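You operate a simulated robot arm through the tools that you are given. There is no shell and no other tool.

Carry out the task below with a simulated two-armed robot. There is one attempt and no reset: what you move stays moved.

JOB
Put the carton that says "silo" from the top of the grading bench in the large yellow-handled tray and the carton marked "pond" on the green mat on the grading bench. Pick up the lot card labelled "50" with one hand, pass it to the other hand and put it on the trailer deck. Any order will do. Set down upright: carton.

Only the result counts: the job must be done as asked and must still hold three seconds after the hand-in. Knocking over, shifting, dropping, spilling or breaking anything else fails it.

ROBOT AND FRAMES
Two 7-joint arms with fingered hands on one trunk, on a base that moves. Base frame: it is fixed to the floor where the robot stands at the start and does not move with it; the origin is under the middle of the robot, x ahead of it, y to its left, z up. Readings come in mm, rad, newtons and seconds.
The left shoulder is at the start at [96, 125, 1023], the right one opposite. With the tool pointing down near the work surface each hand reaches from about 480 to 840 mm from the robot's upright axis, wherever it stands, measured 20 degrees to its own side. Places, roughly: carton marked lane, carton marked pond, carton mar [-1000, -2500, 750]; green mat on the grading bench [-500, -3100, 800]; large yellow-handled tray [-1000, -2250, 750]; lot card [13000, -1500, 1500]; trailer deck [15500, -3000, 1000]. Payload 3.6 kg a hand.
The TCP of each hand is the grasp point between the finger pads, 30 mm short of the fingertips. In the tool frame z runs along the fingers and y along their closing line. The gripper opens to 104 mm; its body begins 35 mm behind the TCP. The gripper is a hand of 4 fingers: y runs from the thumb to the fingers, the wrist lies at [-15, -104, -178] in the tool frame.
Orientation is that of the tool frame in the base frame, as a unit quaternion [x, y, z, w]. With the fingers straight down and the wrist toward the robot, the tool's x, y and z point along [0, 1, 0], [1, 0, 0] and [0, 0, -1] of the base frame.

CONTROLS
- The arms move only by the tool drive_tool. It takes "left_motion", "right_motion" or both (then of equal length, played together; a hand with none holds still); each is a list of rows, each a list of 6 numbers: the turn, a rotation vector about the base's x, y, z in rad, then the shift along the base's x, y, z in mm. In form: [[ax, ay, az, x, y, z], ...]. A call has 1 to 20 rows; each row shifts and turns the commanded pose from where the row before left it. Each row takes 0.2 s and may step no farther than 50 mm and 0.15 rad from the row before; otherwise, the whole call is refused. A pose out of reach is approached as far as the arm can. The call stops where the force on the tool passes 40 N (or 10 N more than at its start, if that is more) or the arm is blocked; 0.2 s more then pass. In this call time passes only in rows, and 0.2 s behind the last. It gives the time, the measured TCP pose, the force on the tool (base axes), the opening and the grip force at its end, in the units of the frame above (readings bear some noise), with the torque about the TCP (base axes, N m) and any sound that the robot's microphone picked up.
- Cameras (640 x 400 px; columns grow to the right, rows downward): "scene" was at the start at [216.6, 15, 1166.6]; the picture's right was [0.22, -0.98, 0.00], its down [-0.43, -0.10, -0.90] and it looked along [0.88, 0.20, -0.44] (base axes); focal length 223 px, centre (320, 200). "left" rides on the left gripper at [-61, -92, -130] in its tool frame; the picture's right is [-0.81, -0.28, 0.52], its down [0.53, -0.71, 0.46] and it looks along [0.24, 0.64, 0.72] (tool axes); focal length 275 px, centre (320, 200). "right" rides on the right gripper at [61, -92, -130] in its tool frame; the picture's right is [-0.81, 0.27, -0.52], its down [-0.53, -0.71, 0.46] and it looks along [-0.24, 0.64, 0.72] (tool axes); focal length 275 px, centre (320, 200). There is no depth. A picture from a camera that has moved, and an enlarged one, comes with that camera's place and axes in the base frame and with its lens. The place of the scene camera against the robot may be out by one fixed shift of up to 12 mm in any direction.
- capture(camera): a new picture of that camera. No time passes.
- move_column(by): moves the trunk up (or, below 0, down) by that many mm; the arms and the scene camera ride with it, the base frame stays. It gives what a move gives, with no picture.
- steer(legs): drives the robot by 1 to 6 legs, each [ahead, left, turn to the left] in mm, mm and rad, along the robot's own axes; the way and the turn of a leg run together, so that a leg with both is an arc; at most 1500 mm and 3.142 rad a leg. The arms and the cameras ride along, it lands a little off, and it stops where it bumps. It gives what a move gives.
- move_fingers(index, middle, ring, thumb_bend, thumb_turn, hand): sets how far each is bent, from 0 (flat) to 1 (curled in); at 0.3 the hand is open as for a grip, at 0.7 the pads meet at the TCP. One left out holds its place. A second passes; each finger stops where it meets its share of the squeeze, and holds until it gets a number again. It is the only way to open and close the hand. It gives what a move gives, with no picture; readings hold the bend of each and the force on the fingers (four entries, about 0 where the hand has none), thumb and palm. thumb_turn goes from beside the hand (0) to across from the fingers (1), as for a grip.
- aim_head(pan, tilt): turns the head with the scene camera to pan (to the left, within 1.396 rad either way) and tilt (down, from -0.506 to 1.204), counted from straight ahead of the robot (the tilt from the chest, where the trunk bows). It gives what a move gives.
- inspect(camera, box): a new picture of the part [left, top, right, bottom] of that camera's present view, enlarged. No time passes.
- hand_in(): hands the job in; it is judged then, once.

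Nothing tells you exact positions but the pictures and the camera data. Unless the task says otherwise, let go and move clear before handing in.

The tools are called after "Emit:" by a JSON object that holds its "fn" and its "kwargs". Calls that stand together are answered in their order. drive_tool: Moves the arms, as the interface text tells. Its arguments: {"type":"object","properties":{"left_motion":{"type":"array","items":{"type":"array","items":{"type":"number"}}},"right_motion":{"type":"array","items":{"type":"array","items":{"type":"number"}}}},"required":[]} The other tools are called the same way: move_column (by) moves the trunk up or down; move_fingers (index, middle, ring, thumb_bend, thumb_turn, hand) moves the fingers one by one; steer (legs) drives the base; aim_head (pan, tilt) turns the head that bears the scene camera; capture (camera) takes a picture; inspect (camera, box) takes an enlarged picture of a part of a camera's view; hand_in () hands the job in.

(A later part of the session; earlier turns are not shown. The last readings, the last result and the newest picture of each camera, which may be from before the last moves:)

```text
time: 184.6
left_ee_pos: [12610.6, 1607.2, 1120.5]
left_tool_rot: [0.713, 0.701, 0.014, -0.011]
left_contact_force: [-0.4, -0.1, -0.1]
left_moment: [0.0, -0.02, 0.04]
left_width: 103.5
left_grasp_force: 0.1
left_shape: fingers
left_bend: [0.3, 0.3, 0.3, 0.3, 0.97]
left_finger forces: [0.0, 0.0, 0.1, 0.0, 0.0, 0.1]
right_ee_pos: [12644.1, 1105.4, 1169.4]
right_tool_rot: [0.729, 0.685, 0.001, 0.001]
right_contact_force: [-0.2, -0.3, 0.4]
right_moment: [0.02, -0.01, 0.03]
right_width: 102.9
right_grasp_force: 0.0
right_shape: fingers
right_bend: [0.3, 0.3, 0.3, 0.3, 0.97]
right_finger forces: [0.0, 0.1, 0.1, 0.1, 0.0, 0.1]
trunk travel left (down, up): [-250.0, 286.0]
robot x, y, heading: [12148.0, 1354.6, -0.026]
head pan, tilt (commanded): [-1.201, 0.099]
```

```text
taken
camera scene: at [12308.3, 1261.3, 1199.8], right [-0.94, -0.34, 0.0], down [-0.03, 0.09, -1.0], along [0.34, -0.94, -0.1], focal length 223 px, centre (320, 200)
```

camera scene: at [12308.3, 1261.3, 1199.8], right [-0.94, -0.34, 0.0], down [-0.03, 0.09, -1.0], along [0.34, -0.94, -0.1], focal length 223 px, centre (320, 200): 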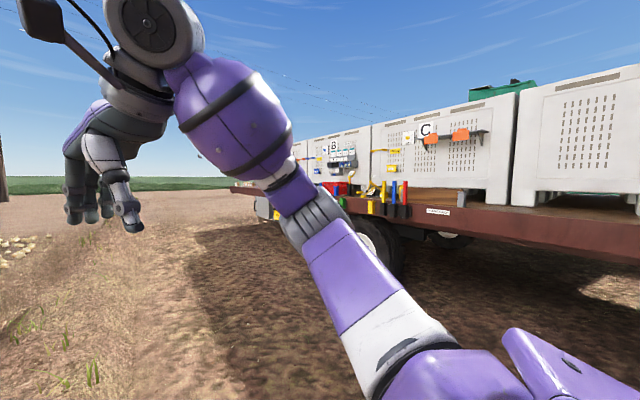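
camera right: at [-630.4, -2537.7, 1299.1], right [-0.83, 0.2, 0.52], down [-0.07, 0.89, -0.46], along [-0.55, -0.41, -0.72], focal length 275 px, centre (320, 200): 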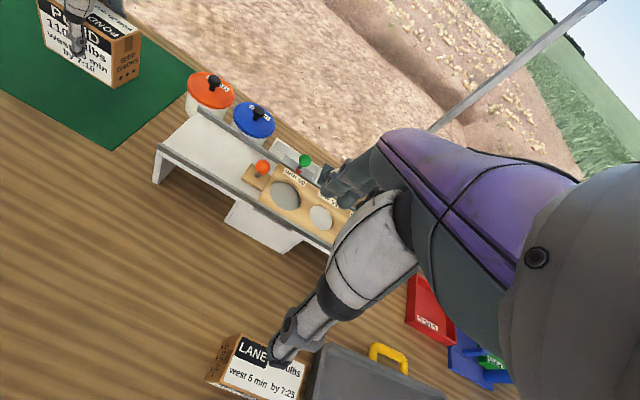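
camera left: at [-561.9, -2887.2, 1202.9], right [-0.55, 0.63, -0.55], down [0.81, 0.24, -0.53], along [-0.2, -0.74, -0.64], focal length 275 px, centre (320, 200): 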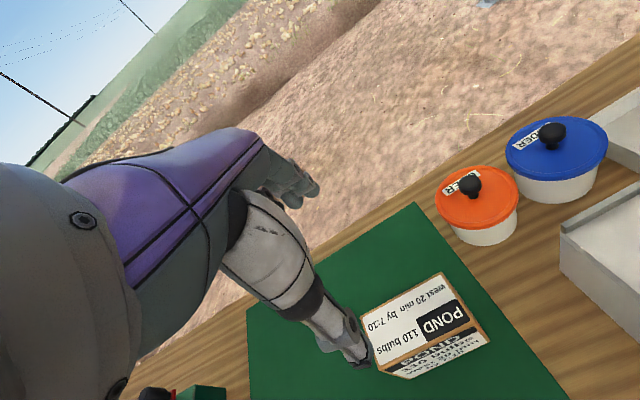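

I was stopped by something, and I can see the left side of the trailer now: the bins carry letter signs with tools and shelves. I'll zoom in, and also check what blocked me.

Emit:
{"fn": "inspect", "kwargs": {"camera": "scene", "box": [290, 80, 530, 230]}}

Emit:
{"fn": "inspect", "kwargs": {"camera": "scene", "box": [370, 110, 500, 190]}}

Emit:
{"fn": "inspect", "kwargs": {"camera": "scene", "box": [290, 120, 400, 190]}}

Emit:
{"fn": "aim_head", "kwargs": {"pan": 0.2, "tilt": 0.8}}

Emit:
{"fn": "capture", "kwargs": {"camera": "scene"}}

```text
2.67 times, centred on (410, 155) of scene
camera zoom: at [12308.3, 1261.3, 1199.8], right [-0.94, -0.34, 0.0], down [-0.03, 0.09, -1.0], along [0.34, -0.94, -0.1], focal length 595 px, centre (80, 320)
```

zoom: 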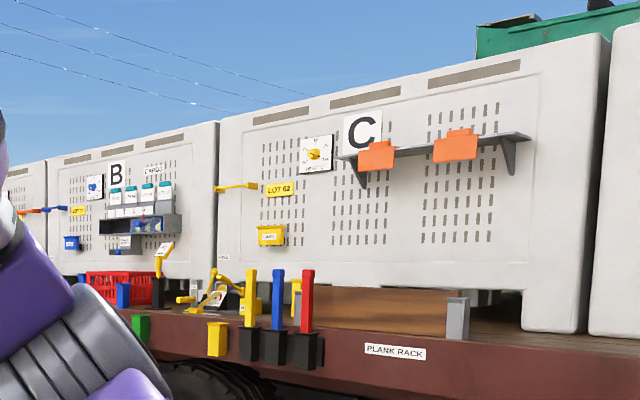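

```text
4.92 times, centred on (435, 150) of scene
camera zoom: at [12308.3, 1261.3, 1199.8], right [-0.94, -0.34, 0.0], down [-0.03, 0.09, -1.0], along [0.34, -0.94, -0.1], focal length 1099 px, centre (-246, 446)
```

zoom: 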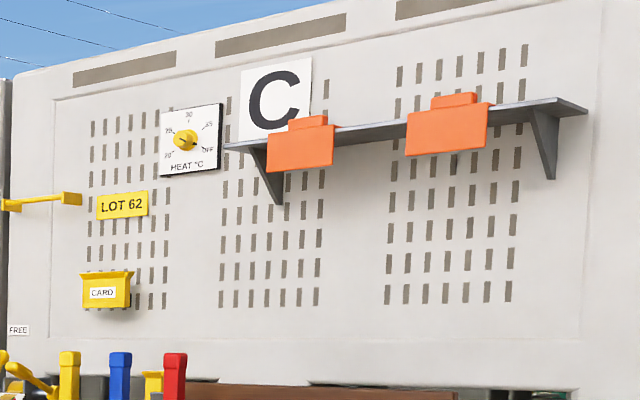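

```text
5.71 times, centred on (345, 155) of scene
camera zoom: at [12308.3, 1261.3, 1199.8], right [-0.94, -0.34, 0.0], down [-0.03, 0.09, -1.0], along [0.34, -0.94, -0.1], focal length 1275 px, centre (177, 457)
```

zoom: 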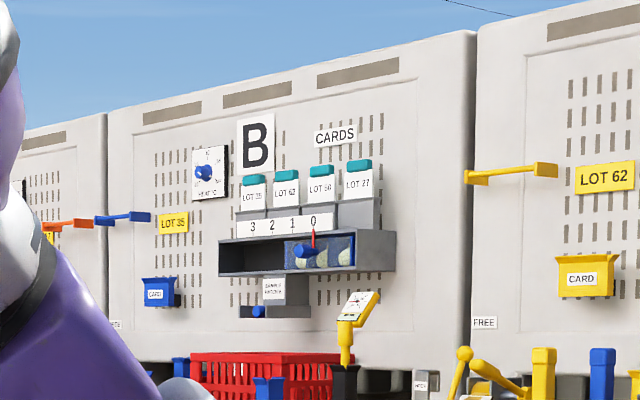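

```text
time: 186.1
left_ee_pos: [12611.3, 1607.3, 1121.0]
left_tool_rot: [0.713, 0.701, 0.015, -0.01]
left_contact_force: [-0.1, 0.4, 0.0]
left_moment: [0.01, -0.02, -0.02]
left_width: 103.2
left_grasp_force: 0.0
left_shape: fingers
left_bend: [0.3, 0.3, 0.3, 0.3, 0.97]
left_finger forces: [0.0, 0.1, 0.1, 0.0, 0.1, 0.0]
right_ee_pos: [12644.0, 1105.8, 1169.2]
right_tool_rot: [0.729, 0.685, 0.0, 0.001]
right_contact_force: [-0.1, 0.2, -0.1]
right_moment: [0.01, 0.01, 0.03]
right_width: 102.9
right_grasp_force: 0.0
right_shape: fingers
right_bend: [0.3, 0.3, 0.3, 0.3, 0.97]
right_finger forces: [0.0, 0.1, 0.0, 0.1, 0.0, 0.0]
trunk travel left (down, up): [-250.0, 286.0]
robot x, y, heading: [12150.4, 1356.1, -0.027]
head pan, tilt (commanded): [0.201, 0.799]
```

```text
taken
camera scene: at [12356.5, 1362.0, 1136.8], right [0.17, -0.98, 0.0], down [-0.71, -0.12, -0.7], along [0.69, 0.12, -0.72], focal length 223 px, centre (320, 200)
```

scene: 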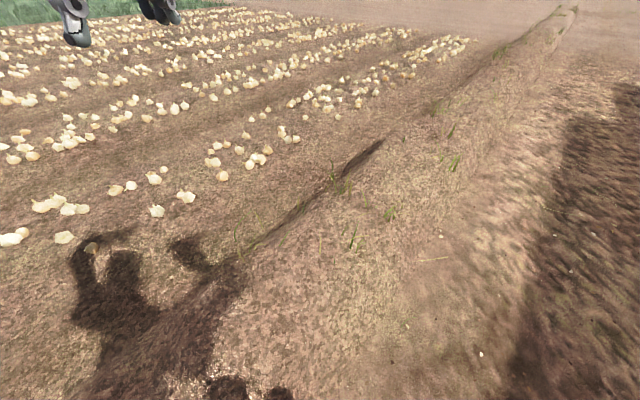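

A dirt ridge on the field edge blocked my left side. The lot cards (LOT 35, 62, 50, 27) sit in a rack on bin B on the trailer side. I'll move toward the trailer and turn to face it.

Emit:
{"fn": "steer", "kwargs": {"legs": [[0, -500, 0], [0, 0, -2.2]]}}

Emit:
{"fn": "aim_head", "kwargs": {"pan": 0, "tilt": 0.1}}

Emit:
{"fn": "capture", "kwargs": {"camera": "scene"}}

```text
time: 196.3
left_ee_pos: [12069.5, 332.1, 1119.6]
left_tool_rot: [0.948, -0.318, 0.016, 0.008]
left_contact_force: [0.0, 0.3, 0.0]
left_moment: [-0.02, 0.0, 0.03]
left_width: 103.2
left_grasp_force: 0.1
left_shape: fingers
left_bend: [0.3, 0.3, 0.3, 0.3, 0.97]
left_finger forces: [0.1, 0.0, 0.1, 0.0, 0.0, 0.0]
right_ee_pos: [11645.6, 599.6, 1168.5]
right_tool_rot: [0.941, -0.339, -0.001, 0.001]
right_contact_force: [0.2, 0.1, -0.4]
right_moment: [0.01, -0.01, 0.0]
right_width: 102.7
right_grasp_force: 0.1
right_shape: fingers
right_bend: [0.3, 0.3, 0.3, 0.3, 0.97]
right_finger forces: [0.0, 0.0, 0.1, 0.0, 0.1, 0.0]
trunk travel left (down, up): [-250.0, 286.0]
robot x, y, heading: [12135.1, 851.3, -2.226]
head pan, tilt (commanded): [0.201, 0.799]
```

```text
time: 197.3
left_ee_pos: [12070.0, 330.8, 1119.3]
left_tool_rot: [0.948, -0.317, 0.015, 0.008]
left_contact_force: [0.0, 0.0, -1.7]
left_moment: [0.02, 0.04, 0.01]
left_width: 102.9
left_grasp_force: 0.0
left_shape: fingers
left_bend: [0.3, 0.3, 0.3, 0.3, 0.97]
left_finger forces: [0.0, 0.1, 0.0, 0.0, 0.0, 0.0]
right_ee_pos: [11645.9, 600.4, 1169.4]
right_tool_rot: [0.941, -0.339, -0.001, 0.002]
right_contact_force: [0.1, 0.6, 0.2]
right_moment: [-0.02, 0.01, 0.03]
right_width: 103.0
right_grasp_force: 0.1
right_shape: fingers
right_bend: [0.3, 0.3, 0.3, 0.3, 0.97]
right_finger forces: [0.1, 0.0, 0.0, 0.1, 0.1, 0.0]
trunk travel left (down, up): [-250.0, 286.0]
robot x, y, heading: [12139.2, 855.5, -2.225]
head pan, tilt (commanded): [0.0, 0.099]
```

```text
taken
camera scene: at [12000.5, 669.4, 1199.7], right [-0.79, 0.61, 0.0], down [0.06, 0.08, -0.99], along [-0.6, -0.79, -0.1], focal length 223 px, centre (320, 200)
```

scene: 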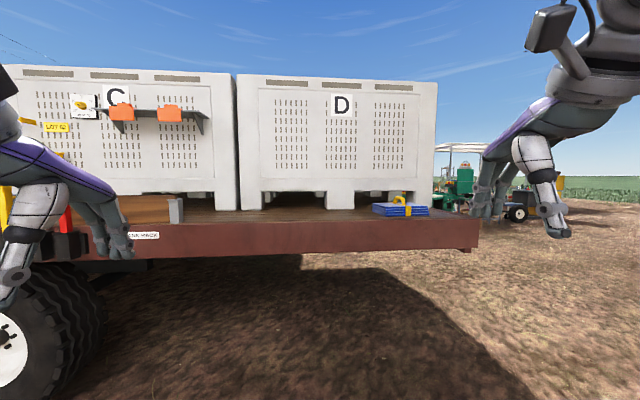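

I'm facing the trailer side: its edge line runs from the rear-left corner near (10693, 274) at an angle of about -0.55 rad. Bin B with the card rack is about 1.9 m further to my left, so I'll turn square and slide along.

Emit:
{"fn": "steer", "kwargs": {"legs": [[0, 0, 0.1], [100, 900, 0], [0, 900, 0]]}}

Emit:
{"fn": "capture", "kwargs": {"camera": "scene"}}

```text
time: 213.6
left_ee_pos: [13573.7, -679.4, 1119.7]
left_tool_rot: [0.964, -0.266, 0.015, 0.007]
left_contact_force: [0.6, -0.6, -0.9]
left_moment: [0.0, -0.02, 0.0]
left_width: 103.0
left_grasp_force: 0.0
left_shape: fingers
left_bend: [0.3, 0.3, 0.3, 0.3, 0.97]
left_finger forces: [0.0, 0.0, 0.1, 0.1, 0.0, 0.0]
right_ee_pos: [13122.0, -458.3, 1169.3]
right_tool_rot: [0.958, -0.288, -0.001, 0.001]
right_contact_force: [-0.6, -0.1, -0.1]
right_moment: [0.0, 0.04, 0.0]
right_width: 103.1
right_grasp_force: 0.0
right_shape: fingers
right_bend: [0.3, 0.3, 0.3, 0.3, 0.97]
right_finger forces: [0.1, 0.0, 0.0, 0.0, 0.1, 0.0]
trunk travel left (down, up): [-250.0, 286.0]
robot x, y, heading: [13585.6, -156.4, -2.116]
head pan, tilt (commanded): [0.0, 0.099]
```

```text
taken
camera scene: at [13467.3, -350.5, 1199.8], right [-0.85, 0.52, 0.0], down [0.05, 0.08, -1.0], along [-0.52, -0.85, -0.1], focal length 223 px, centre (320, 200)
```

scene: 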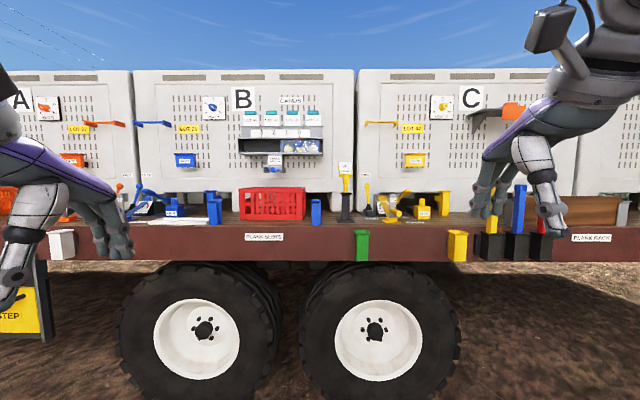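

Emit:
{"fn": "inspect", "kwargs": {"camera": "scene", "box": [225, 80, 345, 155]}}

Emit:
{"fn": "inspect", "kwargs": {"camera": "scene", "box": [120, 150, 360, 300]}}

Emit:
{"fn": "inspect", "kwargs": {"camera": "scene", "box": [0, 80, 240, 230]}}

Emit:
{"fn": "inspect", "kwargs": {"camera": "scene", "box": [320, 130, 520, 255]}}

```text
5.33 times, centred on (285, 118) of scene
camera zoom: at [13467.3, -350.5, 1199.8], right [-0.85, 0.52, 0.0], down [0.05, 0.08, -1.0], along [-0.52, -0.85, -0.1], focal length 1190 px, centre (507, 640)
```

zoom: 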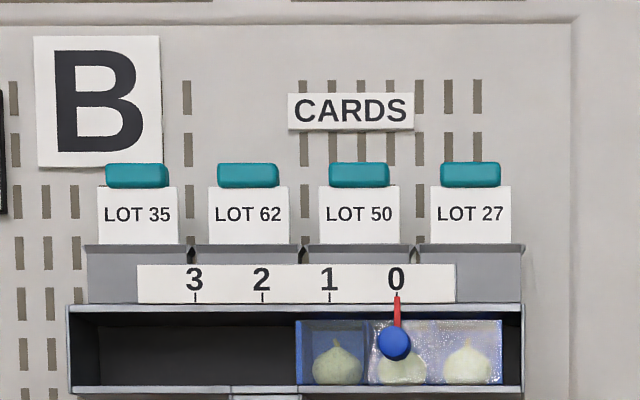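

```text
2.67 times, centred on (240, 225) of scene
camera zoom: at [13467.3, -350.5, 1199.8], right [-0.85, 0.52, 0.0], down [0.05, 0.08, -1.0], along [-0.52, -0.85, -0.1], focal length 595 px, centre (533, 133)
```

zoom: 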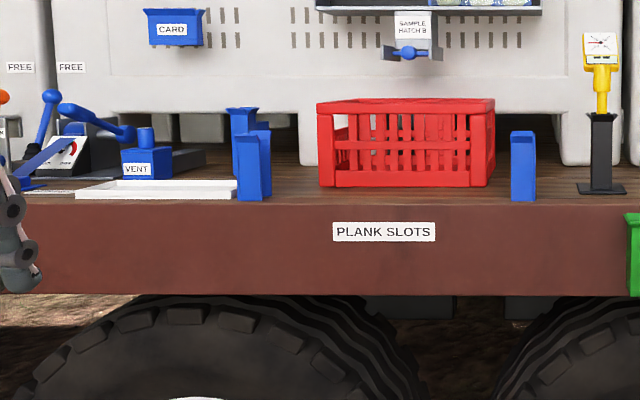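

```text
2.67 times, centred on (120, 155) of scene
camera zoom: at [13467.3, -350.5, 1199.8], right [-0.85, 0.52, 0.0], down [0.05, 0.08, -1.0], along [-0.52, -0.85, -0.1], focal length 595 px, centre (853, 320)
```

zoom: 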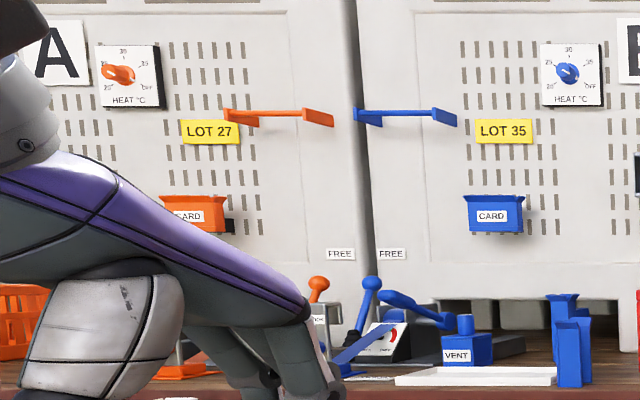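

```text
3.20 times, centred on (420, 192) of scene
camera zoom: at [13467.3, -350.5, 1199.8], right [-0.85, 0.52, 0.0], down [0.05, 0.08, -1.0], along [-0.52, -0.85, -0.1], focal length 714 px, centre (0, 224)
```

zoom: 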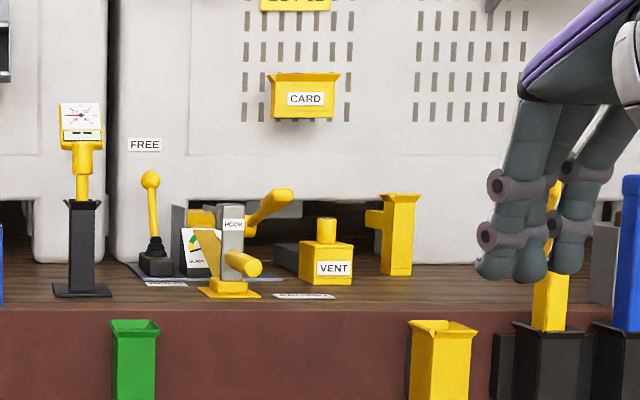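

LOT 50 is the third card from the left in the rack on bin B, near z 1.51 m; each card has a teal tab on top and sits in a grey pocket. I'll move closer and raise the trunk for a better look.

Emit:
{"fn": "steer", "kwargs": {"legs": [[400, 0, 0]]}}

Emit:
{"fn": "move_column", "kwargs": {"by": 250}}

Emit:
{"fn": "aim_head", "kwargs": {"pan": 0, "tilt": 0.2}}

Emit:
{"fn": "capture", "kwargs": {"camera": "scene"}}

```text
time: 216.1
left_ee_pos: [13364.6, -1020.6, 1119.5]
left_tool_rot: [0.964, -0.267, 0.017, 0.007]
left_contact_force: [0.1, -1.2, 0.2]
left_moment: [-0.03, 0.0, -0.01]
left_width: 103.3
left_grasp_force: 0.0
left_shape: fingers
left_bend: [0.3, 0.3, 0.3, 0.3, 0.97]
left_finger forces: [0.0, 0.1, 0.0, 0.0, 0.1, 0.0]
right_ee_pos: [12914.2, -800.2, 1168.7]
right_tool_rot: [0.957, -0.289, 0.0, 0.001]
right_contact_force: [-0.3, 0.5, -0.1]
right_moment: [0.01, -0.02, 0.05]
right_width: 102.9
right_grasp_force: 0.0
right_shape: fingers
right_bend: [0.3, 0.3, 0.3, 0.3, 0.97]
right_finger forces: [0.0, 0.1, 0.1, 0.1, 0.0, 0.1]
trunk travel left (down, up): [-250.0, 286.0]
robot x, y, heading: [13376.3, -496.9, -2.114]
head pan, tilt (commanded): [0.0, 0.099]
```

```text
time: 218.7
left_ee_pos: [13363.7, -1022.4, 1368.8]
left_tool_rot: [0.964, -0.267, 0.016, 0.007]
left_contact_force: [-0.3, -0.3, 0.0]
left_moment: [0.0, 0.05, -0.03]
left_width: 102.9
left_grasp_force: 0.0
left_shape: fingers
left_bend: [0.3, 0.3, 0.3, 0.3, 0.97]
left_finger forces: [0.1, 0.1, 0.1, 0.1, 0.0, 0.0]
right_ee_pos: [12913.5, -800.4, 1418.1]
right_tool_rot: [0.957, -0.288, -0.001, 0.001]
right_contact_force: [1.4, 0.0, -0.1]
right_moment: [-0.04, -0.02, -0.01]
right_width: 102.8
right_grasp_force: 0.0
right_shape: fingers
right_bend: [0.3, 0.3, 0.3, 0.3, 0.97]
right_finger forces: [0.1, 0.0, 0.1, 0.1, 0.0, 0.0]
trunk travel left (down, up): [-500.0, 36.0]
robot x, y, heading: [13379.4, -497.5, -2.123]
head pan, tilt (commanded): [0.0, 0.099]
```

```text
time: 219.4
left_ee_pos: [13364.2, -1021.0, 1369.8]
left_tool_rot: [0.964, -0.266, 0.017, 0.007]
left_contact_force: [0.1, -0.8, 0.1]
left_moment: [0.0, -0.05, 0.0]
left_width: 103.0
left_grasp_force: 0.1
left_shape: fingers
left_bend: [0.3, 0.3, 0.3, 0.3, 0.97]
left_finger forces: [0.1, 0.1, 0.0, 0.0, 0.0, 0.1]
right_ee_pos: [12915.3, -800.1, 1418.2]
right_tool_rot: [0.957, -0.289, -0.001, 0.002]
right_contact_force: [-0.2, -0.7, 0.0]
right_moment: [-0.03, -0.01, 0.0]
right_width: 103.1
right_grasp_force: 0.1
right_shape: fingers
right_bend: [0.3, 0.3, 0.3, 0.3, 0.97]
right_finger forces: [0.0, 0.1, 0.0, 0.1, 0.0, 0.0]
trunk travel left (down, up): [-500.0, 36.0]
robot x, y, heading: [13374.4, -494.3, -2.118]
head pan, tilt (commanded): [0.0, 0.201]
```

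```text
taken
camera scene: at [13304.4, -617.5, 1453.5], right [-0.85, 0.52, 0.0], down [0.1, 0.17, -0.98], along [-0.51, -0.84, -0.2], focal length 223 px, centre (320, 200)
```

scene: 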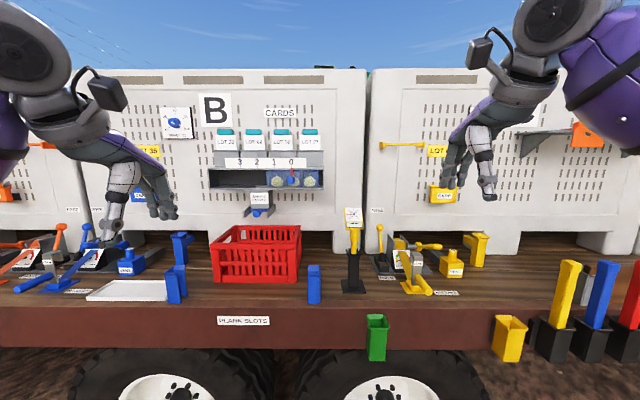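

Emit:
{"fn": "inspect", "kwargs": {"camera": "scene", "box": [200, 110, 340, 200]}}

Emit:
{"fn": "capture", "kwargs": {"camera": "right"}}

Emit:
{"fn": "capture", "kwargs": {"camera": "left"}}

```text
4.44 times, centred on (270, 155) of scene
camera zoom: at [13304.4, -617.5, 1453.5], right [-0.85, 0.52, 0.0], down [0.1, 0.17, -0.98], along [-0.51, -0.84, -0.2], focal length 992 px, centre (542, 400)
```

zoom: 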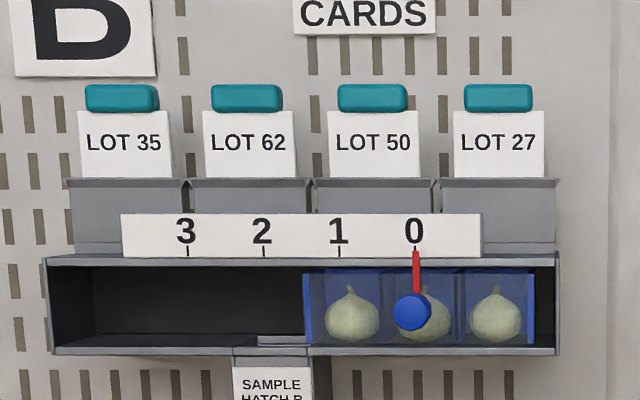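

```text
taken
camera right: at [13017.3, -758.0, 1549.9], right [-0.83, 0.22, 0.52], down [-0.05, 0.89, -0.46], along [-0.56, -0.4, -0.72], focal length 275 px, centre (320, 200)
```

right: 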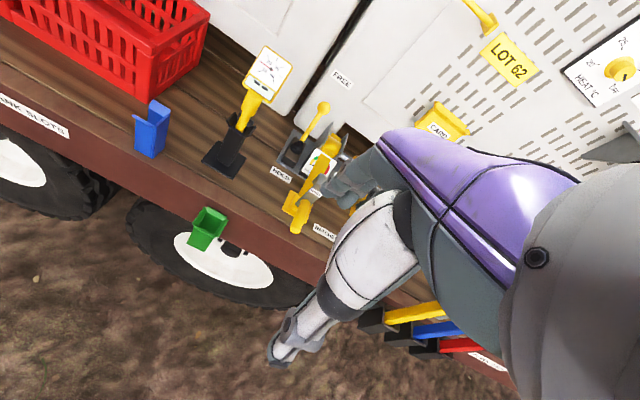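

```text
taken
camera left: at [13355.3, -908.6, 1496.8], right [-0.54, 0.64, -0.55], down [0.84, 0.33, -0.44], along [-0.1, -0.69, -0.71], focal length 275 px, centre (320, 200)
```

left: 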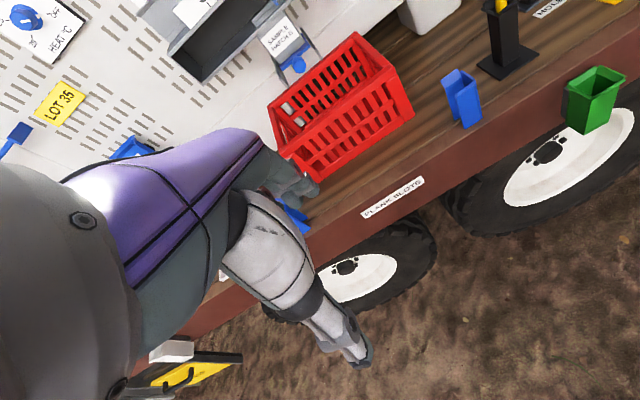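

The LOT 50 tab is at about (12960, -1466, 1541), i.e. 1045 mm ahead and 153 mm to my left. I need the gap behind the tab, so I'll look at the rack from an angle.

Emit:
{"fn": "steer", "kwargs": {"legs": [[-50, 700, 0]]}}

Emit:
{"fn": "aim_head", "kwargs": {"pan": -0.6, "tilt": 0.1}}

Emit:
{"fn": "capture", "kwargs": {"camera": "scene"}}

```text
time: 226.0
left_ee_pos: [14003.7, -1340.9, 1369.9]
left_tool_rot: [0.966, -0.258, 0.016, 0.008]
left_contact_force: [-0.3, 0.2, 0.4]
left_moment: [0.01, -0.02, -0.01]
left_width: 103.5
left_grasp_force: 0.0
left_shape: fingers
left_bend: [0.3, 0.3, 0.3, 0.3, 0.97]
left_finger forces: [0.0, 0.0, 0.0, 0.0, 0.0, 0.1]
right_ee_pos: [13549.5, -1126.7, 1419.5]
right_tool_rot: [0.96, -0.281, -0.001, 0.001]
right_contact_force: [0.9, 0.3, 0.4]
right_moment: [0.02, -0.03, -0.05]
right_width: 103.2
right_grasp_force: 0.1
right_shape: fingers
right_bend: [0.3, 0.3, 0.3, 0.3, 0.97]
right_finger forces: [0.0, 0.0, 0.0, 0.0, 0.0, 0.0]
trunk travel left (down, up): [-500.0, 36.0]
robot x, y, heading: [14007.4, -815.8, -2.104]
head pan, tilt (commanded): [0.0, 0.201]
```

```text
time: 227.0
left_ee_pos: [14004.1, -1340.5, 1369.3]
left_tool_rot: [0.966, -0.259, 0.016, 0.007]
left_contact_force: [0.9, -0.1, 0.6]
left_moment: [-0.02, 0.0, 0.0]
left_width: 103.1
left_grasp_force: 0.1
left_shape: fingers
left_bend: [0.3, 0.3, 0.3, 0.3, 0.97]
left_finger forces: [0.0, 0.0, 0.0, 0.0, 0.0, 0.0]
right_ee_pos: [13549.0, -1126.5, 1418.5]
right_tool_rot: [0.959, -0.282, 0.0, 0.001]
right_contact_force: [-0.8, -0.3, 0.1]
right_moment: [0.01, 0.02, -0.01]
right_width: 102.7
right_grasp_force: 0.1
right_shape: fingers
right_bend: [0.3, 0.3, 0.3, 0.3, 0.97]
right_finger forces: [0.1, 0.2, 0.1, 0.0, 0.0, 0.0]
trunk travel left (down, up): [-500.0, 36.0]
robot x, y, heading: [14008.2, -818.7, -2.104]
head pan, tilt (commanded): [-0.6, 0.099]
```

```text
taken
camera scene: at [13900.4, -897.0, 1462.9], right [-0.43, 0.9, 0.0], down [0.09, 0.04, -0.99], along [-0.9, -0.42, -0.1], focal length 223 px, centre (320, 200)
```

scene: 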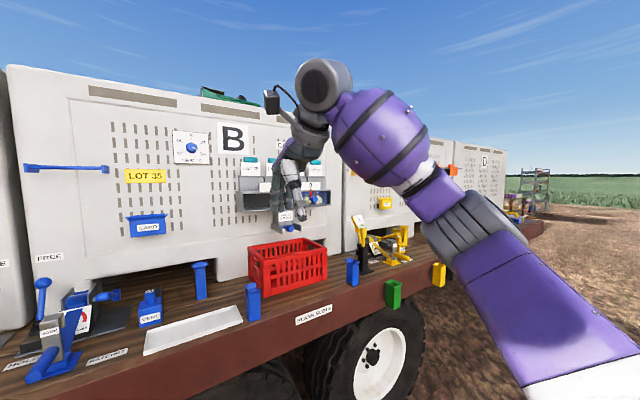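

Emit:
{"fn": "inspect", "kwargs": {"camera": "scene", "box": [225, 130, 345, 205]}}

```text
5.33 times, centred on (285, 168) of scene
camera zoom: at [13900.4, -897.0, 1462.9], right [-0.43, 0.9, 0.0], down [0.09, 0.04, -0.99], along [-0.9, -0.42, -0.1], focal length 1190 px, centre (507, 373)
```

zoom: 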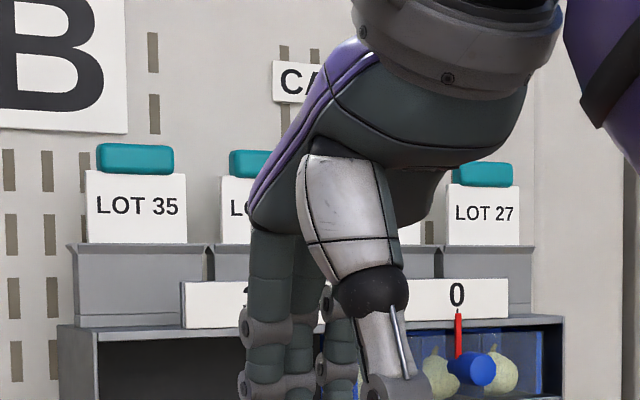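

The parallax puts the wall about 60 mm behind the tabs, so fingers fit behind one. Before picking, I'll look left along the deck toward the place-down area.

Emit:
{"fn": "aim_head", "kwargs": {"pan": 0.6, "tilt": 0.25}}

Emit:
{"fn": "capture", "kwargs": {"camera": "scene"}}

Emit:
{"fn": "inspect", "kwargs": {"camera": "scene", "box": [60, 120, 300, 270]}}

```text
time: 228.4
left_ee_pos: [14003.7, -1340.2, 1369.3]
left_tool_rot: [0.966, -0.259, 0.017, 0.007]
left_contact_force: [0.2, -0.2, -0.2]
left_moment: [-0.05, 0.05, 0.01]
left_width: 103.2
left_grasp_force: 0.0
left_shape: fingers
left_bend: [0.3, 0.3, 0.3, 0.3, 0.97]
left_finger forces: [0.0, 0.1, 0.0, 0.1, 0.1, 0.0]
right_ee_pos: [13549.1, -1126.9, 1419.1]
right_tool_rot: [0.96, -0.281, 0.0, 0.002]
right_contact_force: [0.0, -0.2, 0.0]
right_moment: [-0.02, -0.01, -0.04]
right_width: 102.9
right_grasp_force: 0.1
right_shape: fingers
right_bend: [0.3, 0.3, 0.3, 0.3, 0.97]
right_finger forces: [0.0, 0.0, 0.0, 0.0, 0.0, 0.0]
trunk travel left (down, up): [-500.0, 36.0]
robot x, y, heading: [14006.6, -814.4, -2.103]
head pan, tilt (commanded): [0.6, 0.25]
```

```text
taken
camera scene: at [13990.0, -951.0, 1449.0], right [-1.0, -0.07, 0.0], down [-0.02, 0.25, -0.97], along [0.07, -0.97, -0.25], focal length 223 px, centre (320, 200)
```

scene: 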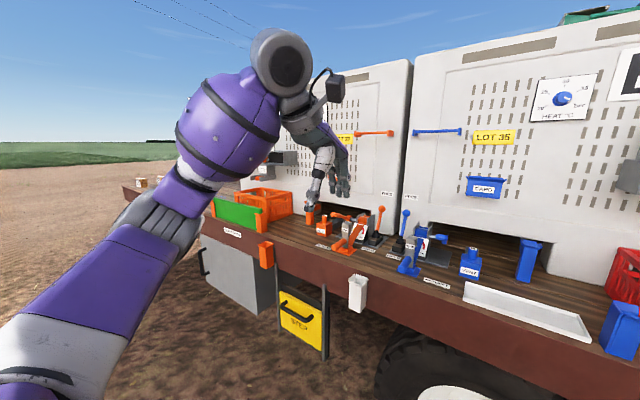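

```text
2.67 times, centred on (180, 195) of scene
camera zoom: at [13990.0, -951.0, 1449.0], right [-1.0, -0.07, 0.0], down [-0.02, 0.25, -0.97], along [0.07, -0.97, -0.25], focal length 595 px, centre (693, 213)
```

zoom: 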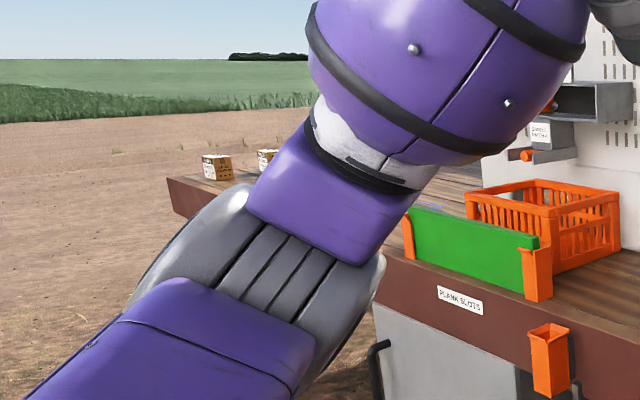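

The front end of the deck is clear apart from small cartons, so that's where the card will go. I'll return in front of the rack so that the right hand lines up with LOT 50.

Emit:
{"fn": "steer", "kwargs": {"legs": [[0, -400, -0.015], [250, 0, 0]]}}

Emit:
{"fn": "move_column", "kwargs": {"by": 34}}

Emit:
{"fn": "aim_head", "kwargs": {"pan": -0.1, "tilt": 0.3}}

Emit:
{"fn": "capture", "kwargs": {"camera": "scene"}}

```text
time: 233.9
left_ee_pos: [13525.7, -1348.2, 1369.9]
left_tool_rot: [0.965, -0.262, 0.016, 0.008]
left_contact_force: [0.4, 0.0, 0.0]
left_moment: [0.0, 0.02, -0.01]
left_width: 103.0
left_grasp_force: 0.0
left_shape: fingers
left_bend: [0.3, 0.3, 0.3, 0.3, 0.97]
left_finger forces: [0.0, 0.1, 0.0, 0.0, 0.0, 0.0]
right_ee_pos: [13071.7, -1130.0, 1418.9]
right_tool_rot: [0.959, -0.284, 0.001, 0.002]
right_contact_force: [0.5, 0.0, -0.5]
right_moment: [0.02, 0.0, -0.01]
right_width: 103.0
right_grasp_force: 0.1
right_shape: fingers
right_bend: [0.3, 0.3, 0.3, 0.3, 0.97]
right_finger forces: [0.0, 0.0, 0.0, 0.0, 0.1, 0.1]
trunk travel left (down, up): [-500.0, 36.0]
robot x, y, heading: [13532.5, -822.7, -2.112]
head pan, tilt (commanded): [0.6, 0.25]
```

```text
time: 234.7
left_ee_pos: [13523.3, -1350.5, 1403.3]
left_tool_rot: [0.965, -0.262, 0.017, 0.006]
left_contact_force: [-0.2, -0.1, -1.2]
left_moment: [0.01, 0.0, -0.03]
left_width: 103.2
left_grasp_force: 0.0
left_shape: fingers
left_bend: [0.3, 0.3, 0.3, 0.3, 0.97]
left_finger forces: [0.1, 0.0, 0.0, 0.1, 0.0, 0.0]
right_ee_pos: [13070.3, -1132.7, 1452.2]
right_tool_rot: [0.959, -0.285, 0.0, 0.0]
right_contact_force: [-0.6, -0.3, -0.2]
right_moment: [-0.01, 0.03, 0.01]
right_width: 102.9
right_grasp_force: 0.1
right_shape: fingers
right_bend: [0.3, 0.3, 0.3, 0.3, 0.97]
right_finger forces: [0.0, 0.0, 0.0, 0.0, 0.0, 0.0]
trunk travel left (down, up): [-534.0, 2.0]
robot x, y, heading: [13532.7, -825.8, -2.11]
head pan, tilt (commanded): [0.6, 0.25]
```

```text
time: 235.8
left_ee_pos: [13524.3, -1347.6, 1404.1]
left_tool_rot: [0.965, -0.262, 0.016, 0.008]
left_contact_force: [-0.3, 0.9, 0.0]
left_moment: [-0.01, 0.0, -0.01]
left_width: 103.4
left_grasp_force: 0.1
left_shape: fingers
left_bend: [0.3, 0.3, 0.3, 0.3, 0.97]
left_finger forces: [0.0, 0.0, 0.0, 0.0, 0.0, 0.1]
right_ee_pos: [13072.4, -1129.5, 1453.2]
right_tool_rot: [0.959, -0.285, -0.001, 0.001]
right_contact_force: [0.8, -0.4, 0.9]
right_moment: [-0.01, -0.01, -0.01]
right_width: 103.1
right_grasp_force: 0.1
right_shape: fingers
right_bend: [0.3, 0.3, 0.3, 0.3, 0.97]
right_finger forces: [0.1, 0.0, 0.0, 0.1, 0.1, 0.0]
trunk travel left (down, up): [-534.0, 2.0]
robot x, y, heading: [13535.5, -822.1, -2.112]
head pan, tilt (commanded): [-0.099, 0.3]
```

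```text
taken
camera scene: at [13471.9, -908.0, 1478.5], right [-0.8, 0.6, 0.0], down [0.18, 0.24, -0.96], along [-0.57, -0.77, -0.3], focal length 223 px, centre (320, 200)
```

scene: 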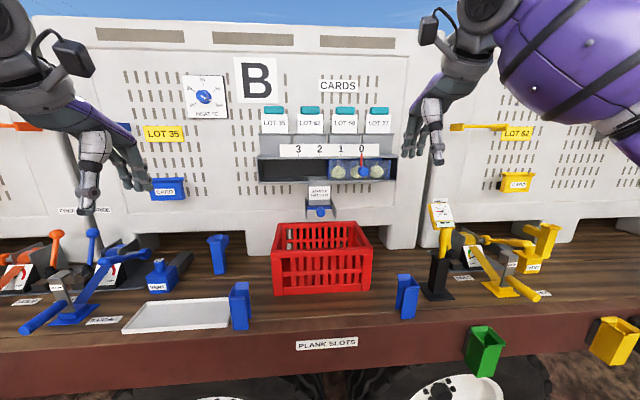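

LOT 50 is now at a handy place just right of centre. I'll zoom in to fix its position again.

Emit:
{"fn": "inspect", "kwargs": {"camera": "scene", "box": [250, 90, 410, 190]}}

Emit:
{"fn": "capture", "kwargs": {"camera": "right"}}

```text
4.00 times, centred on (330, 140) of scene
camera zoom: at [13471.9, -908.0, 1478.5], right [-0.8, 0.6, 0.0], down [0.18, 0.24, -0.96], along [-0.57, -0.77, -0.3], focal length 893 px, centre (280, 440)
```

zoom: 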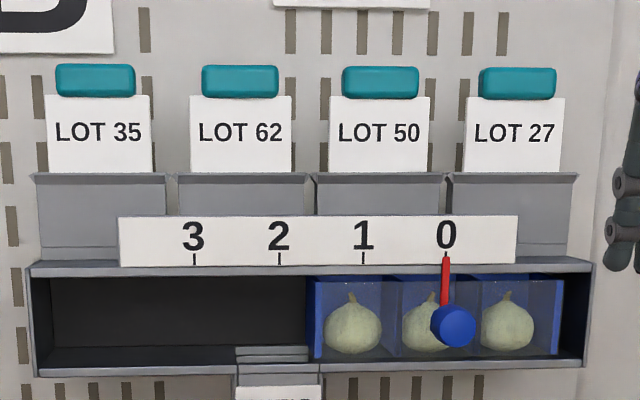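

```text
taken
camera right: at [13174.7, -1087.8, 1584.1], right [-0.83, 0.21, 0.52], down [-0.06, 0.89, -0.46], along [-0.56, -0.41, -0.72], focal length 275 px, centre (320, 200)
```

right: 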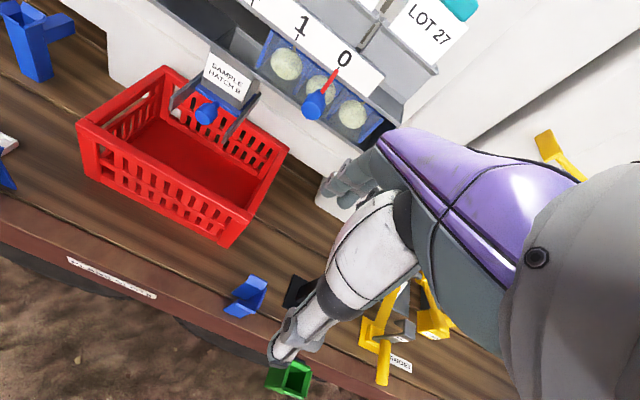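

The tab centre is confirmed at about (12958, -1470, 1540). I'll pick with the right hand tilted about 22 degrees forward, so first I'll tilt, raise and retract it before stepping closer.

Emit:
{"fn": "drive_tool", "kwargs": {"right_motion": [[-0.0818, 0.0502, 0.0065, 7.7, 12.9, 30], [-0.0818, 0.0502, 0.0065, 7.7, 12.9, 30], [-0.0818, 0.0502, 0.0065, 7.7, 12.9, 30], [-0.0818, 0.0502, 0.0065, 7.7, 12.9, 30]]}}

Emit:
{"fn": "capture", "kwargs": {"camera": "scene"}}

```text
time: 236.8
left_ee_pos: [13526.4, -1348.6, 1404.2]
left_tool_rot: [0.965, -0.263, 0.016, 0.008]
left_contact_force: [0.3, 0.8, -0.5]
left_moment: [-0.01, 0.01, 0.03]
left_width: 103.3
left_grasp_force: 0.1
left_shape: fingers
left_bend: [0.3, 0.3, 0.3, 0.3, 0.97]
left_finger forces: [0.0, 0.0, 0.1, 0.1, 0.0, 0.0]
right_ee_pos: [13102.5, -1077.7, 1576.1]
right_tool_rot: [0.944, -0.267, -0.05, 0.187]
right_contact_force: [1.7, -0.3, 0.5]
right_moment: [0.0, 0.0, 0.0]
right_width: 102.8
right_grasp_force: 0.1
right_shape: fingers
right_bend: [0.3, 0.3, 0.3, 0.3, 0.97]
right_finger forces: [0.0, 0.0, 0.0, 0.0, 0.1, 0.0]
trunk travel left (down, up): [-534.0, 2.0]
robot x, y, heading: [13533.3, -827.6, -2.106]
head pan, tilt (commanded): [-0.099, 0.3]
```

```text
taken
camera scene: at [13472.6, -906.8, 1478.6], right [-0.8, 0.6, 0.0], down [0.18, 0.24, -0.96], along [-0.57, -0.77, -0.29], focal length 223 px, centre (320, 200)
```

scene: 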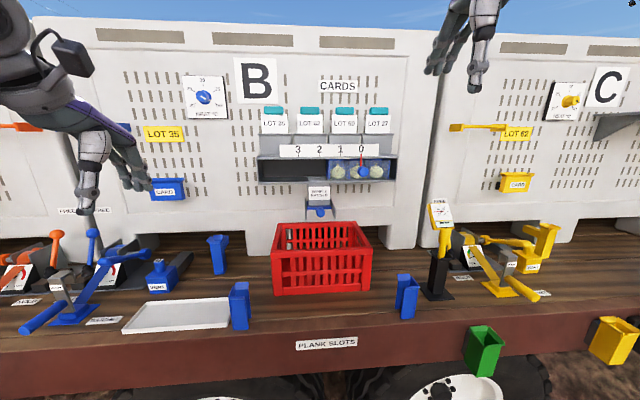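

The right hand is tilted and clear. I'll move forward to the working distance and look again.

Emit:
{"fn": "steer", "kwargs": {"legs": [[235, 0, -0.012]]}}

Emit:
{"fn": "capture", "kwargs": {"camera": "scene"}}

Emit:
{"fn": "capture", "kwargs": {"camera": "right"}}

```text
time: 238.5
left_ee_pos: [13402.0, -1547.0, 1404.7]
left_tool_rot: [0.964, -0.266, 0.017, 0.008]
left_contact_force: [0.8, 0.4, -0.2]
left_moment: [0.0, 0.0, 0.0]
left_width: 103.0
left_grasp_force: 0.1
left_shape: fingers
left_bend: [0.3, 0.3, 0.3, 0.3, 0.97]
left_finger forces: [0.1, 0.0, 0.1, 0.0, 0.1, 0.0]
right_ee_pos: [12980.5, -1273.7, 1574.9]
right_tool_rot: [0.943, -0.27, -0.05, 0.187]
right_contact_force: [0.4, -0.4, 0.6]
right_moment: [0.0, 0.0, 0.02]
right_width: 103.1
right_grasp_force: 0.0
right_shape: fingers
right_bend: [0.3, 0.3, 0.3, 0.3, 0.97]
right_finger forces: [0.1, 0.0, 0.0, 0.0, 0.0, 0.0]
trunk travel left (down, up): [-534.0, 2.0]
robot x, y, heading: [13414.8, -1020.9, -2.113]
head pan, tilt (commanded): [-0.099, 0.3]
```

```text
taken
camera scene: at [13352.0, -1105.6, 1478.7], right [-0.8, 0.6, 0.0], down [0.18, 0.24, -0.96], along [-0.57, -0.76, -0.29], focal length 223 px, centre (320, 200)
```

scene: 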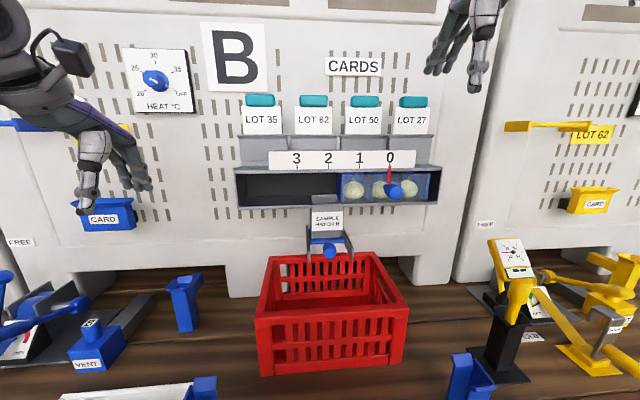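

```text
taken
camera right: at [13104.8, -1193.7, 1662.6], right [-0.72, 0.38, 0.58], down [-0.19, 0.69, -0.7], along [-0.66, -0.61, -0.43], focal length 275 px, centre (320, 200)
```

right: 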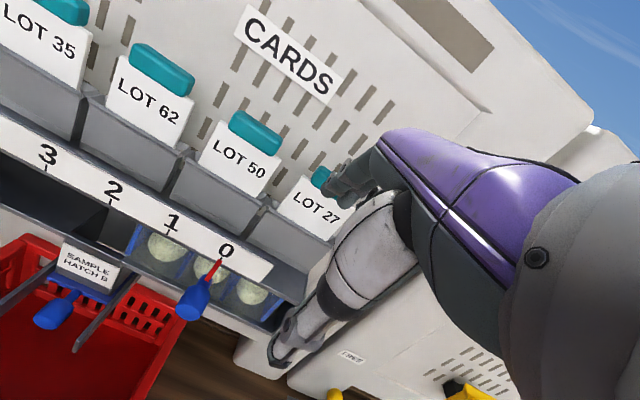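

The wrist camera gives a good view of the tab's thickness and the gap behind it. I'll zoom in.

Emit:
{"fn": "inspect", "kwargs": {"camera": "right", "box": [170, 80, 330, 180]}}

Emit:
{"fn": "inspect", "kwargs": {"camera": "scene", "box": [290, 80, 450, 180]}}

```text
4.00 times, centred on (250, 130) of right
camera zoom: at [13104.8, -1193.7, 1662.6], right [-0.72, 0.38, 0.58], down [-0.19, 0.69, -0.7], along [-0.66, -0.61, -0.43], focal length 1101 px, centre (600, 480)
```

zoom: 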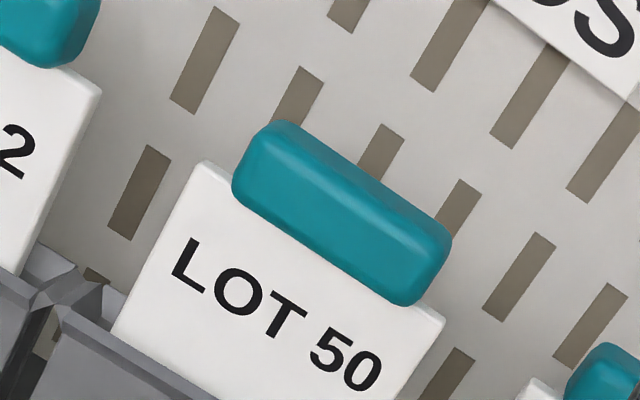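

```text
4.00 times, centred on (370, 130) of scene
camera zoom: at [13352.0, -1105.6, 1478.7], right [-0.8, 0.6, 0.0], down [0.18, 0.24, -0.96], along [-0.57, -0.76, -0.29], focal length 893 px, centre (120, 480)
```

zoom: 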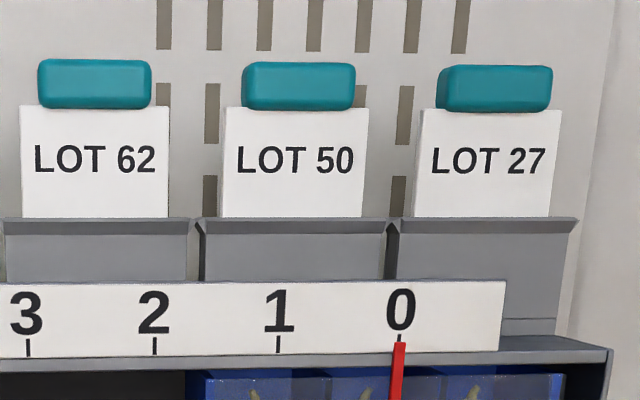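

Combining both cameras, the tab centre is near (12966, -1464, 1540). I'll partly close the fingers to fit the gap and see how they look.

Emit:
{"fn": "move_fingers", "kwargs": {"hand": "right", "index": 0.52, "middle": 0.52, "ring": 0.52, "thumb_bend": 0.45}}

Emit:
{"fn": "capture", "kwargs": {"camera": "right"}}

Emit:
{"fn": "aim_head", "kwargs": {"pan": -0.5, "tilt": -0.1}}

Emit:
{"fn": "capture", "kwargs": {"camera": "scene"}}

```text
time: 239.5
left_ee_pos: [13400.9, -1546.8, 1404.2]
left_tool_rot: [0.964, -0.266, 0.016, 0.008]
left_contact_force: [-0.1, -0.1, -0.9]
left_moment: [0.0, 0.01, -0.01]
left_width: 103.0
left_grasp_force: 0.1
left_shape: fingers
left_bend: [0.3, 0.3, 0.3, 0.3, 0.97]
left_finger forces: [0.1, 0.0, 0.0, 0.0, 0.1, 0.0]
right_ee_pos: [12981.6, -1274.3, 1575.9]
right_tool_rot: [0.943, -0.27, -0.05, 0.187]
right_contact_force: [-0.4, -0.3, -0.1]
right_moment: [0.0, -0.02, -0.01]
right_width: 56.6
right_grasp_force: 0.0
right_shape: fingers
right_bend: [0.52, 0.52, 0.52, 0.45, 0.97]
right_finger forces: [0.0, 0.0, 0.0, 0.0, 0.0, 0.1]
trunk travel left (down, up): [-534.0, 2.0]
robot x, y, heading: [13413.3, -1021.2, -2.116]
head pan, tilt (commanded): [-0.099, 0.3]
```

```text
taken
camera right: at [13104.5, -1194.2, 1662.3], right [-0.72, 0.38, 0.58], down [-0.19, 0.69, -0.69], along [-0.66, -0.61, -0.43], focal length 275 px, centre (320, 200)
```

right: 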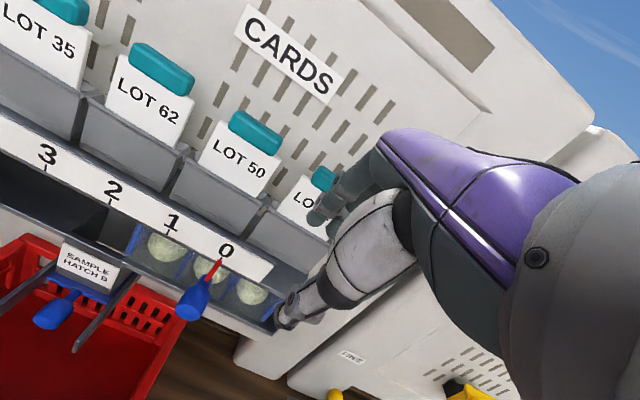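

```text
time: 240.4
left_ee_pos: [13401.3, -1546.6, 1404.3]
left_tool_rot: [0.964, -0.265, 0.016, 0.008]
left_contact_force: [-1.1, 0.5, -0.1]
left_moment: [-0.01, 0.01, 0.0]
left_width: 102.9
left_grasp_force: 0.1
left_shape: fingers
left_bend: [0.3, 0.3, 0.3, 0.3, 0.97]
left_finger forces: [0.0, 0.0, 0.0, 0.0, 0.0, 0.1]
right_ee_pos: [12979.9, -1275.0, 1575.1]
right_tool_rot: [0.944, -0.27, -0.049, 0.185]
right_contact_force: [0.2, -0.1, 0.2]
right_moment: [0.02, 0.01, -0.01]
right_width: 56.5
right_grasp_force: 0.1
right_shape: fingers
right_bend: [0.52, 0.52, 0.52, 0.45, 0.97]
right_finger forces: [0.0, 0.1, 0.0, 0.1, 0.1, 0.1]
trunk travel left (down, up): [-534.0, 2.0]
robot x, y, heading: [13409.9, -1025.0, -2.121]
head pan, tilt (commanded): [-0.499, -0.099]
```

```text
taken
camera scene: at [13332.4, -1075.5, 1515.0], right [-0.5, 0.86, 0.0], down [-0.09, -0.05, -1.0], along [-0.86, -0.5, 0.1], focal length 223 px, centre (320, 200)
```

scene: 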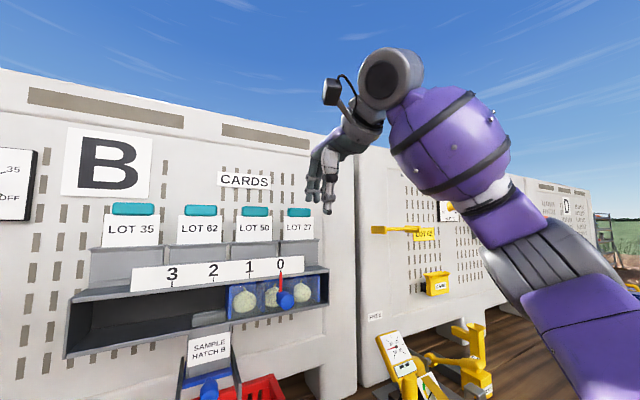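

This side view of the hand is useful, so I'll enlarge it.

Emit:
{"fn": "inspect", "kwargs": {"camera": "scene", "box": [220, 110, 380, 260]}}

```text
2.67 times, centred on (300, 185) of scene
camera zoom: at [13332.4, -1075.5, 1515.0], right [-0.5, 0.86, 0.0], down [-0.09, -0.05, -1.0], along [-0.86, -0.5, 0.1], focal length 595 px, centre (373, 240)
```

zoom: 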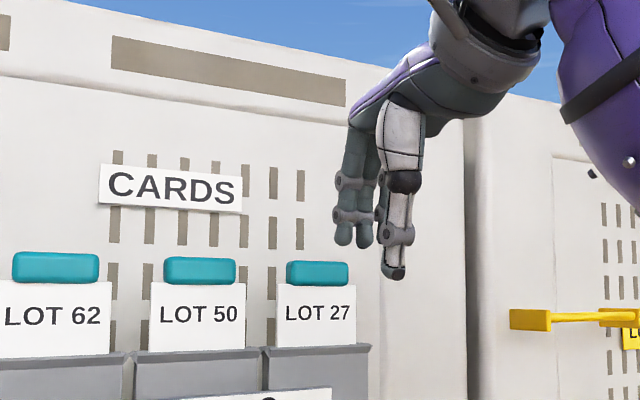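

The hand geometry looks fine. I'll step 30 mm closer to gain lifting reach, then bring the hand above the tab.

Emit:
{"fn": "steer", "kwargs": {"legs": [[30, 0, 0]]}}

Emit:
{"fn": "drive_tool", "kwargs": {"right_motion": [[0, 0, 0, 19, -9, 10], [0, 0, 0, 12, -16, 10], [0, 0, 0, 6, -25, 8], [0, 0, 0, -6, -25, 5]]}}

Emit:
{"fn": "capture", "kwargs": {"camera": "right"}}

Emit:
{"fn": "capture", "kwargs": {"camera": "scene"}}

```text
time: 241.2
left_ee_pos: [13388.4, -1567.2, 1405.8]
left_tool_rot: [0.964, -0.265, 0.015, 0.011]
left_contact_force: [-0.6, 0.9, 0.0]
left_moment: [-0.04, 0.02, -0.01]
left_width: 103.0
left_grasp_force: 0.0
left_shape: fingers
left_bend: [0.3, 0.3, 0.3, 0.3, 0.97]
left_finger forces: [0.0, 0.0, 0.0, 0.0, 0.0, 0.1]
right_ee_pos: [12967.8, -1295.1, 1578.7]
right_tool_rot: [0.943, -0.27, -0.051, 0.189]
right_contact_force: [0.0, 1.0, 0.9]
right_moment: [-0.02, 0.01, 0.03]
right_width: 56.3
right_grasp_force: 0.1
right_shape: fingers
right_bend: [0.52, 0.52, 0.52, 0.45, 0.97]
right_finger forces: [0.0, 0.0, 0.1, 0.0, 0.0, 0.0]
trunk travel left (down, up): [-534.0, 2.0]
robot x, y, heading: [13397.8, -1045.5, -2.12]
head pan, tilt (commanded): [-0.499, -0.099]
```

```text
time: 242.2
left_ee_pos: [13386.3, -1572.2, 1404.6]
left_tool_rot: [0.964, -0.266, 0.016, 0.009]
left_contact_force: [-0.4, 0.5, -0.3]
left_moment: [-0.02, 0.03, -0.01]
left_width: 103.3
left_grasp_force: 0.2
left_shape: fingers
left_bend: [0.3, 0.3, 0.3, 0.3, 0.97]
left_finger forces: [0.0, 0.1, 0.0, 0.0, 0.1, 0.1]
right_ee_pos: [12998.2, -1376.1, 1609.4]
right_tool_rot: [0.943, -0.269, -0.05, 0.187]
right_contact_force: [0.6, -0.4, 0.1]
right_moment: [0.0, 0.03, 0.04]
right_width: 56.2
right_grasp_force: 0.1
right_shape: fingers
right_bend: [0.52, 0.52, 0.52, 0.45, 0.97]
right_finger forces: [0.0, 0.0, 0.0, 0.0, 0.0, 0.1]
trunk travel left (down, up): [-534.0, 2.0]
robot x, y, heading: [13398.1, -1047.9, -2.112]
head pan, tilt (commanded): [-0.499, -0.099]
```

```text
taken
camera right: at [13121.8, -1295.7, 1695.4], right [-0.72, 0.38, 0.58], down [-0.19, 0.69, -0.7], along [-0.67, -0.61, -0.43], focal length 275 px, centre (320, 200)
```

right: 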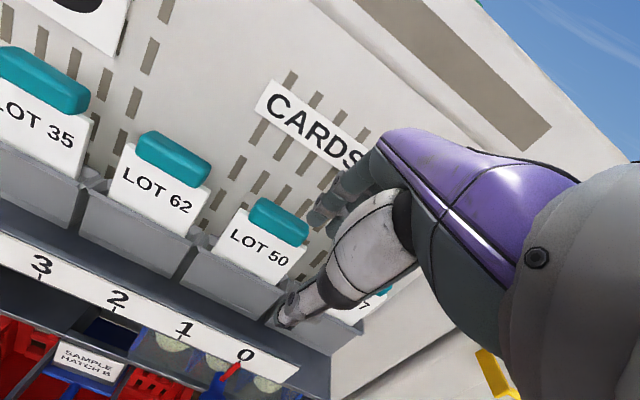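

```text
taken
camera scene: at [13317.7, -1100.7, 1515.1], right [-0.5, 0.86, 0.0], down [-0.09, -0.05, -0.99], along [-0.86, -0.5, 0.1], focal length 223 px, centre (320, 200)
```

scene: 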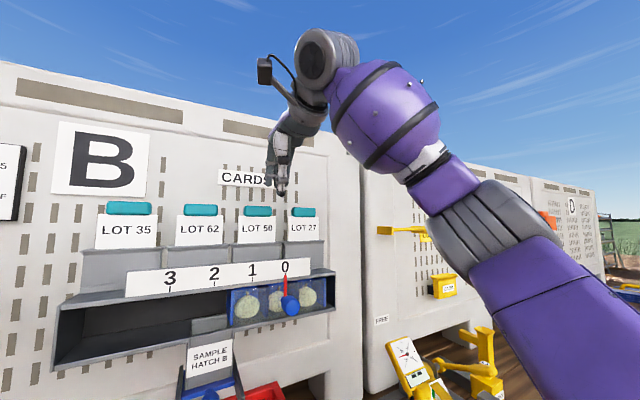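

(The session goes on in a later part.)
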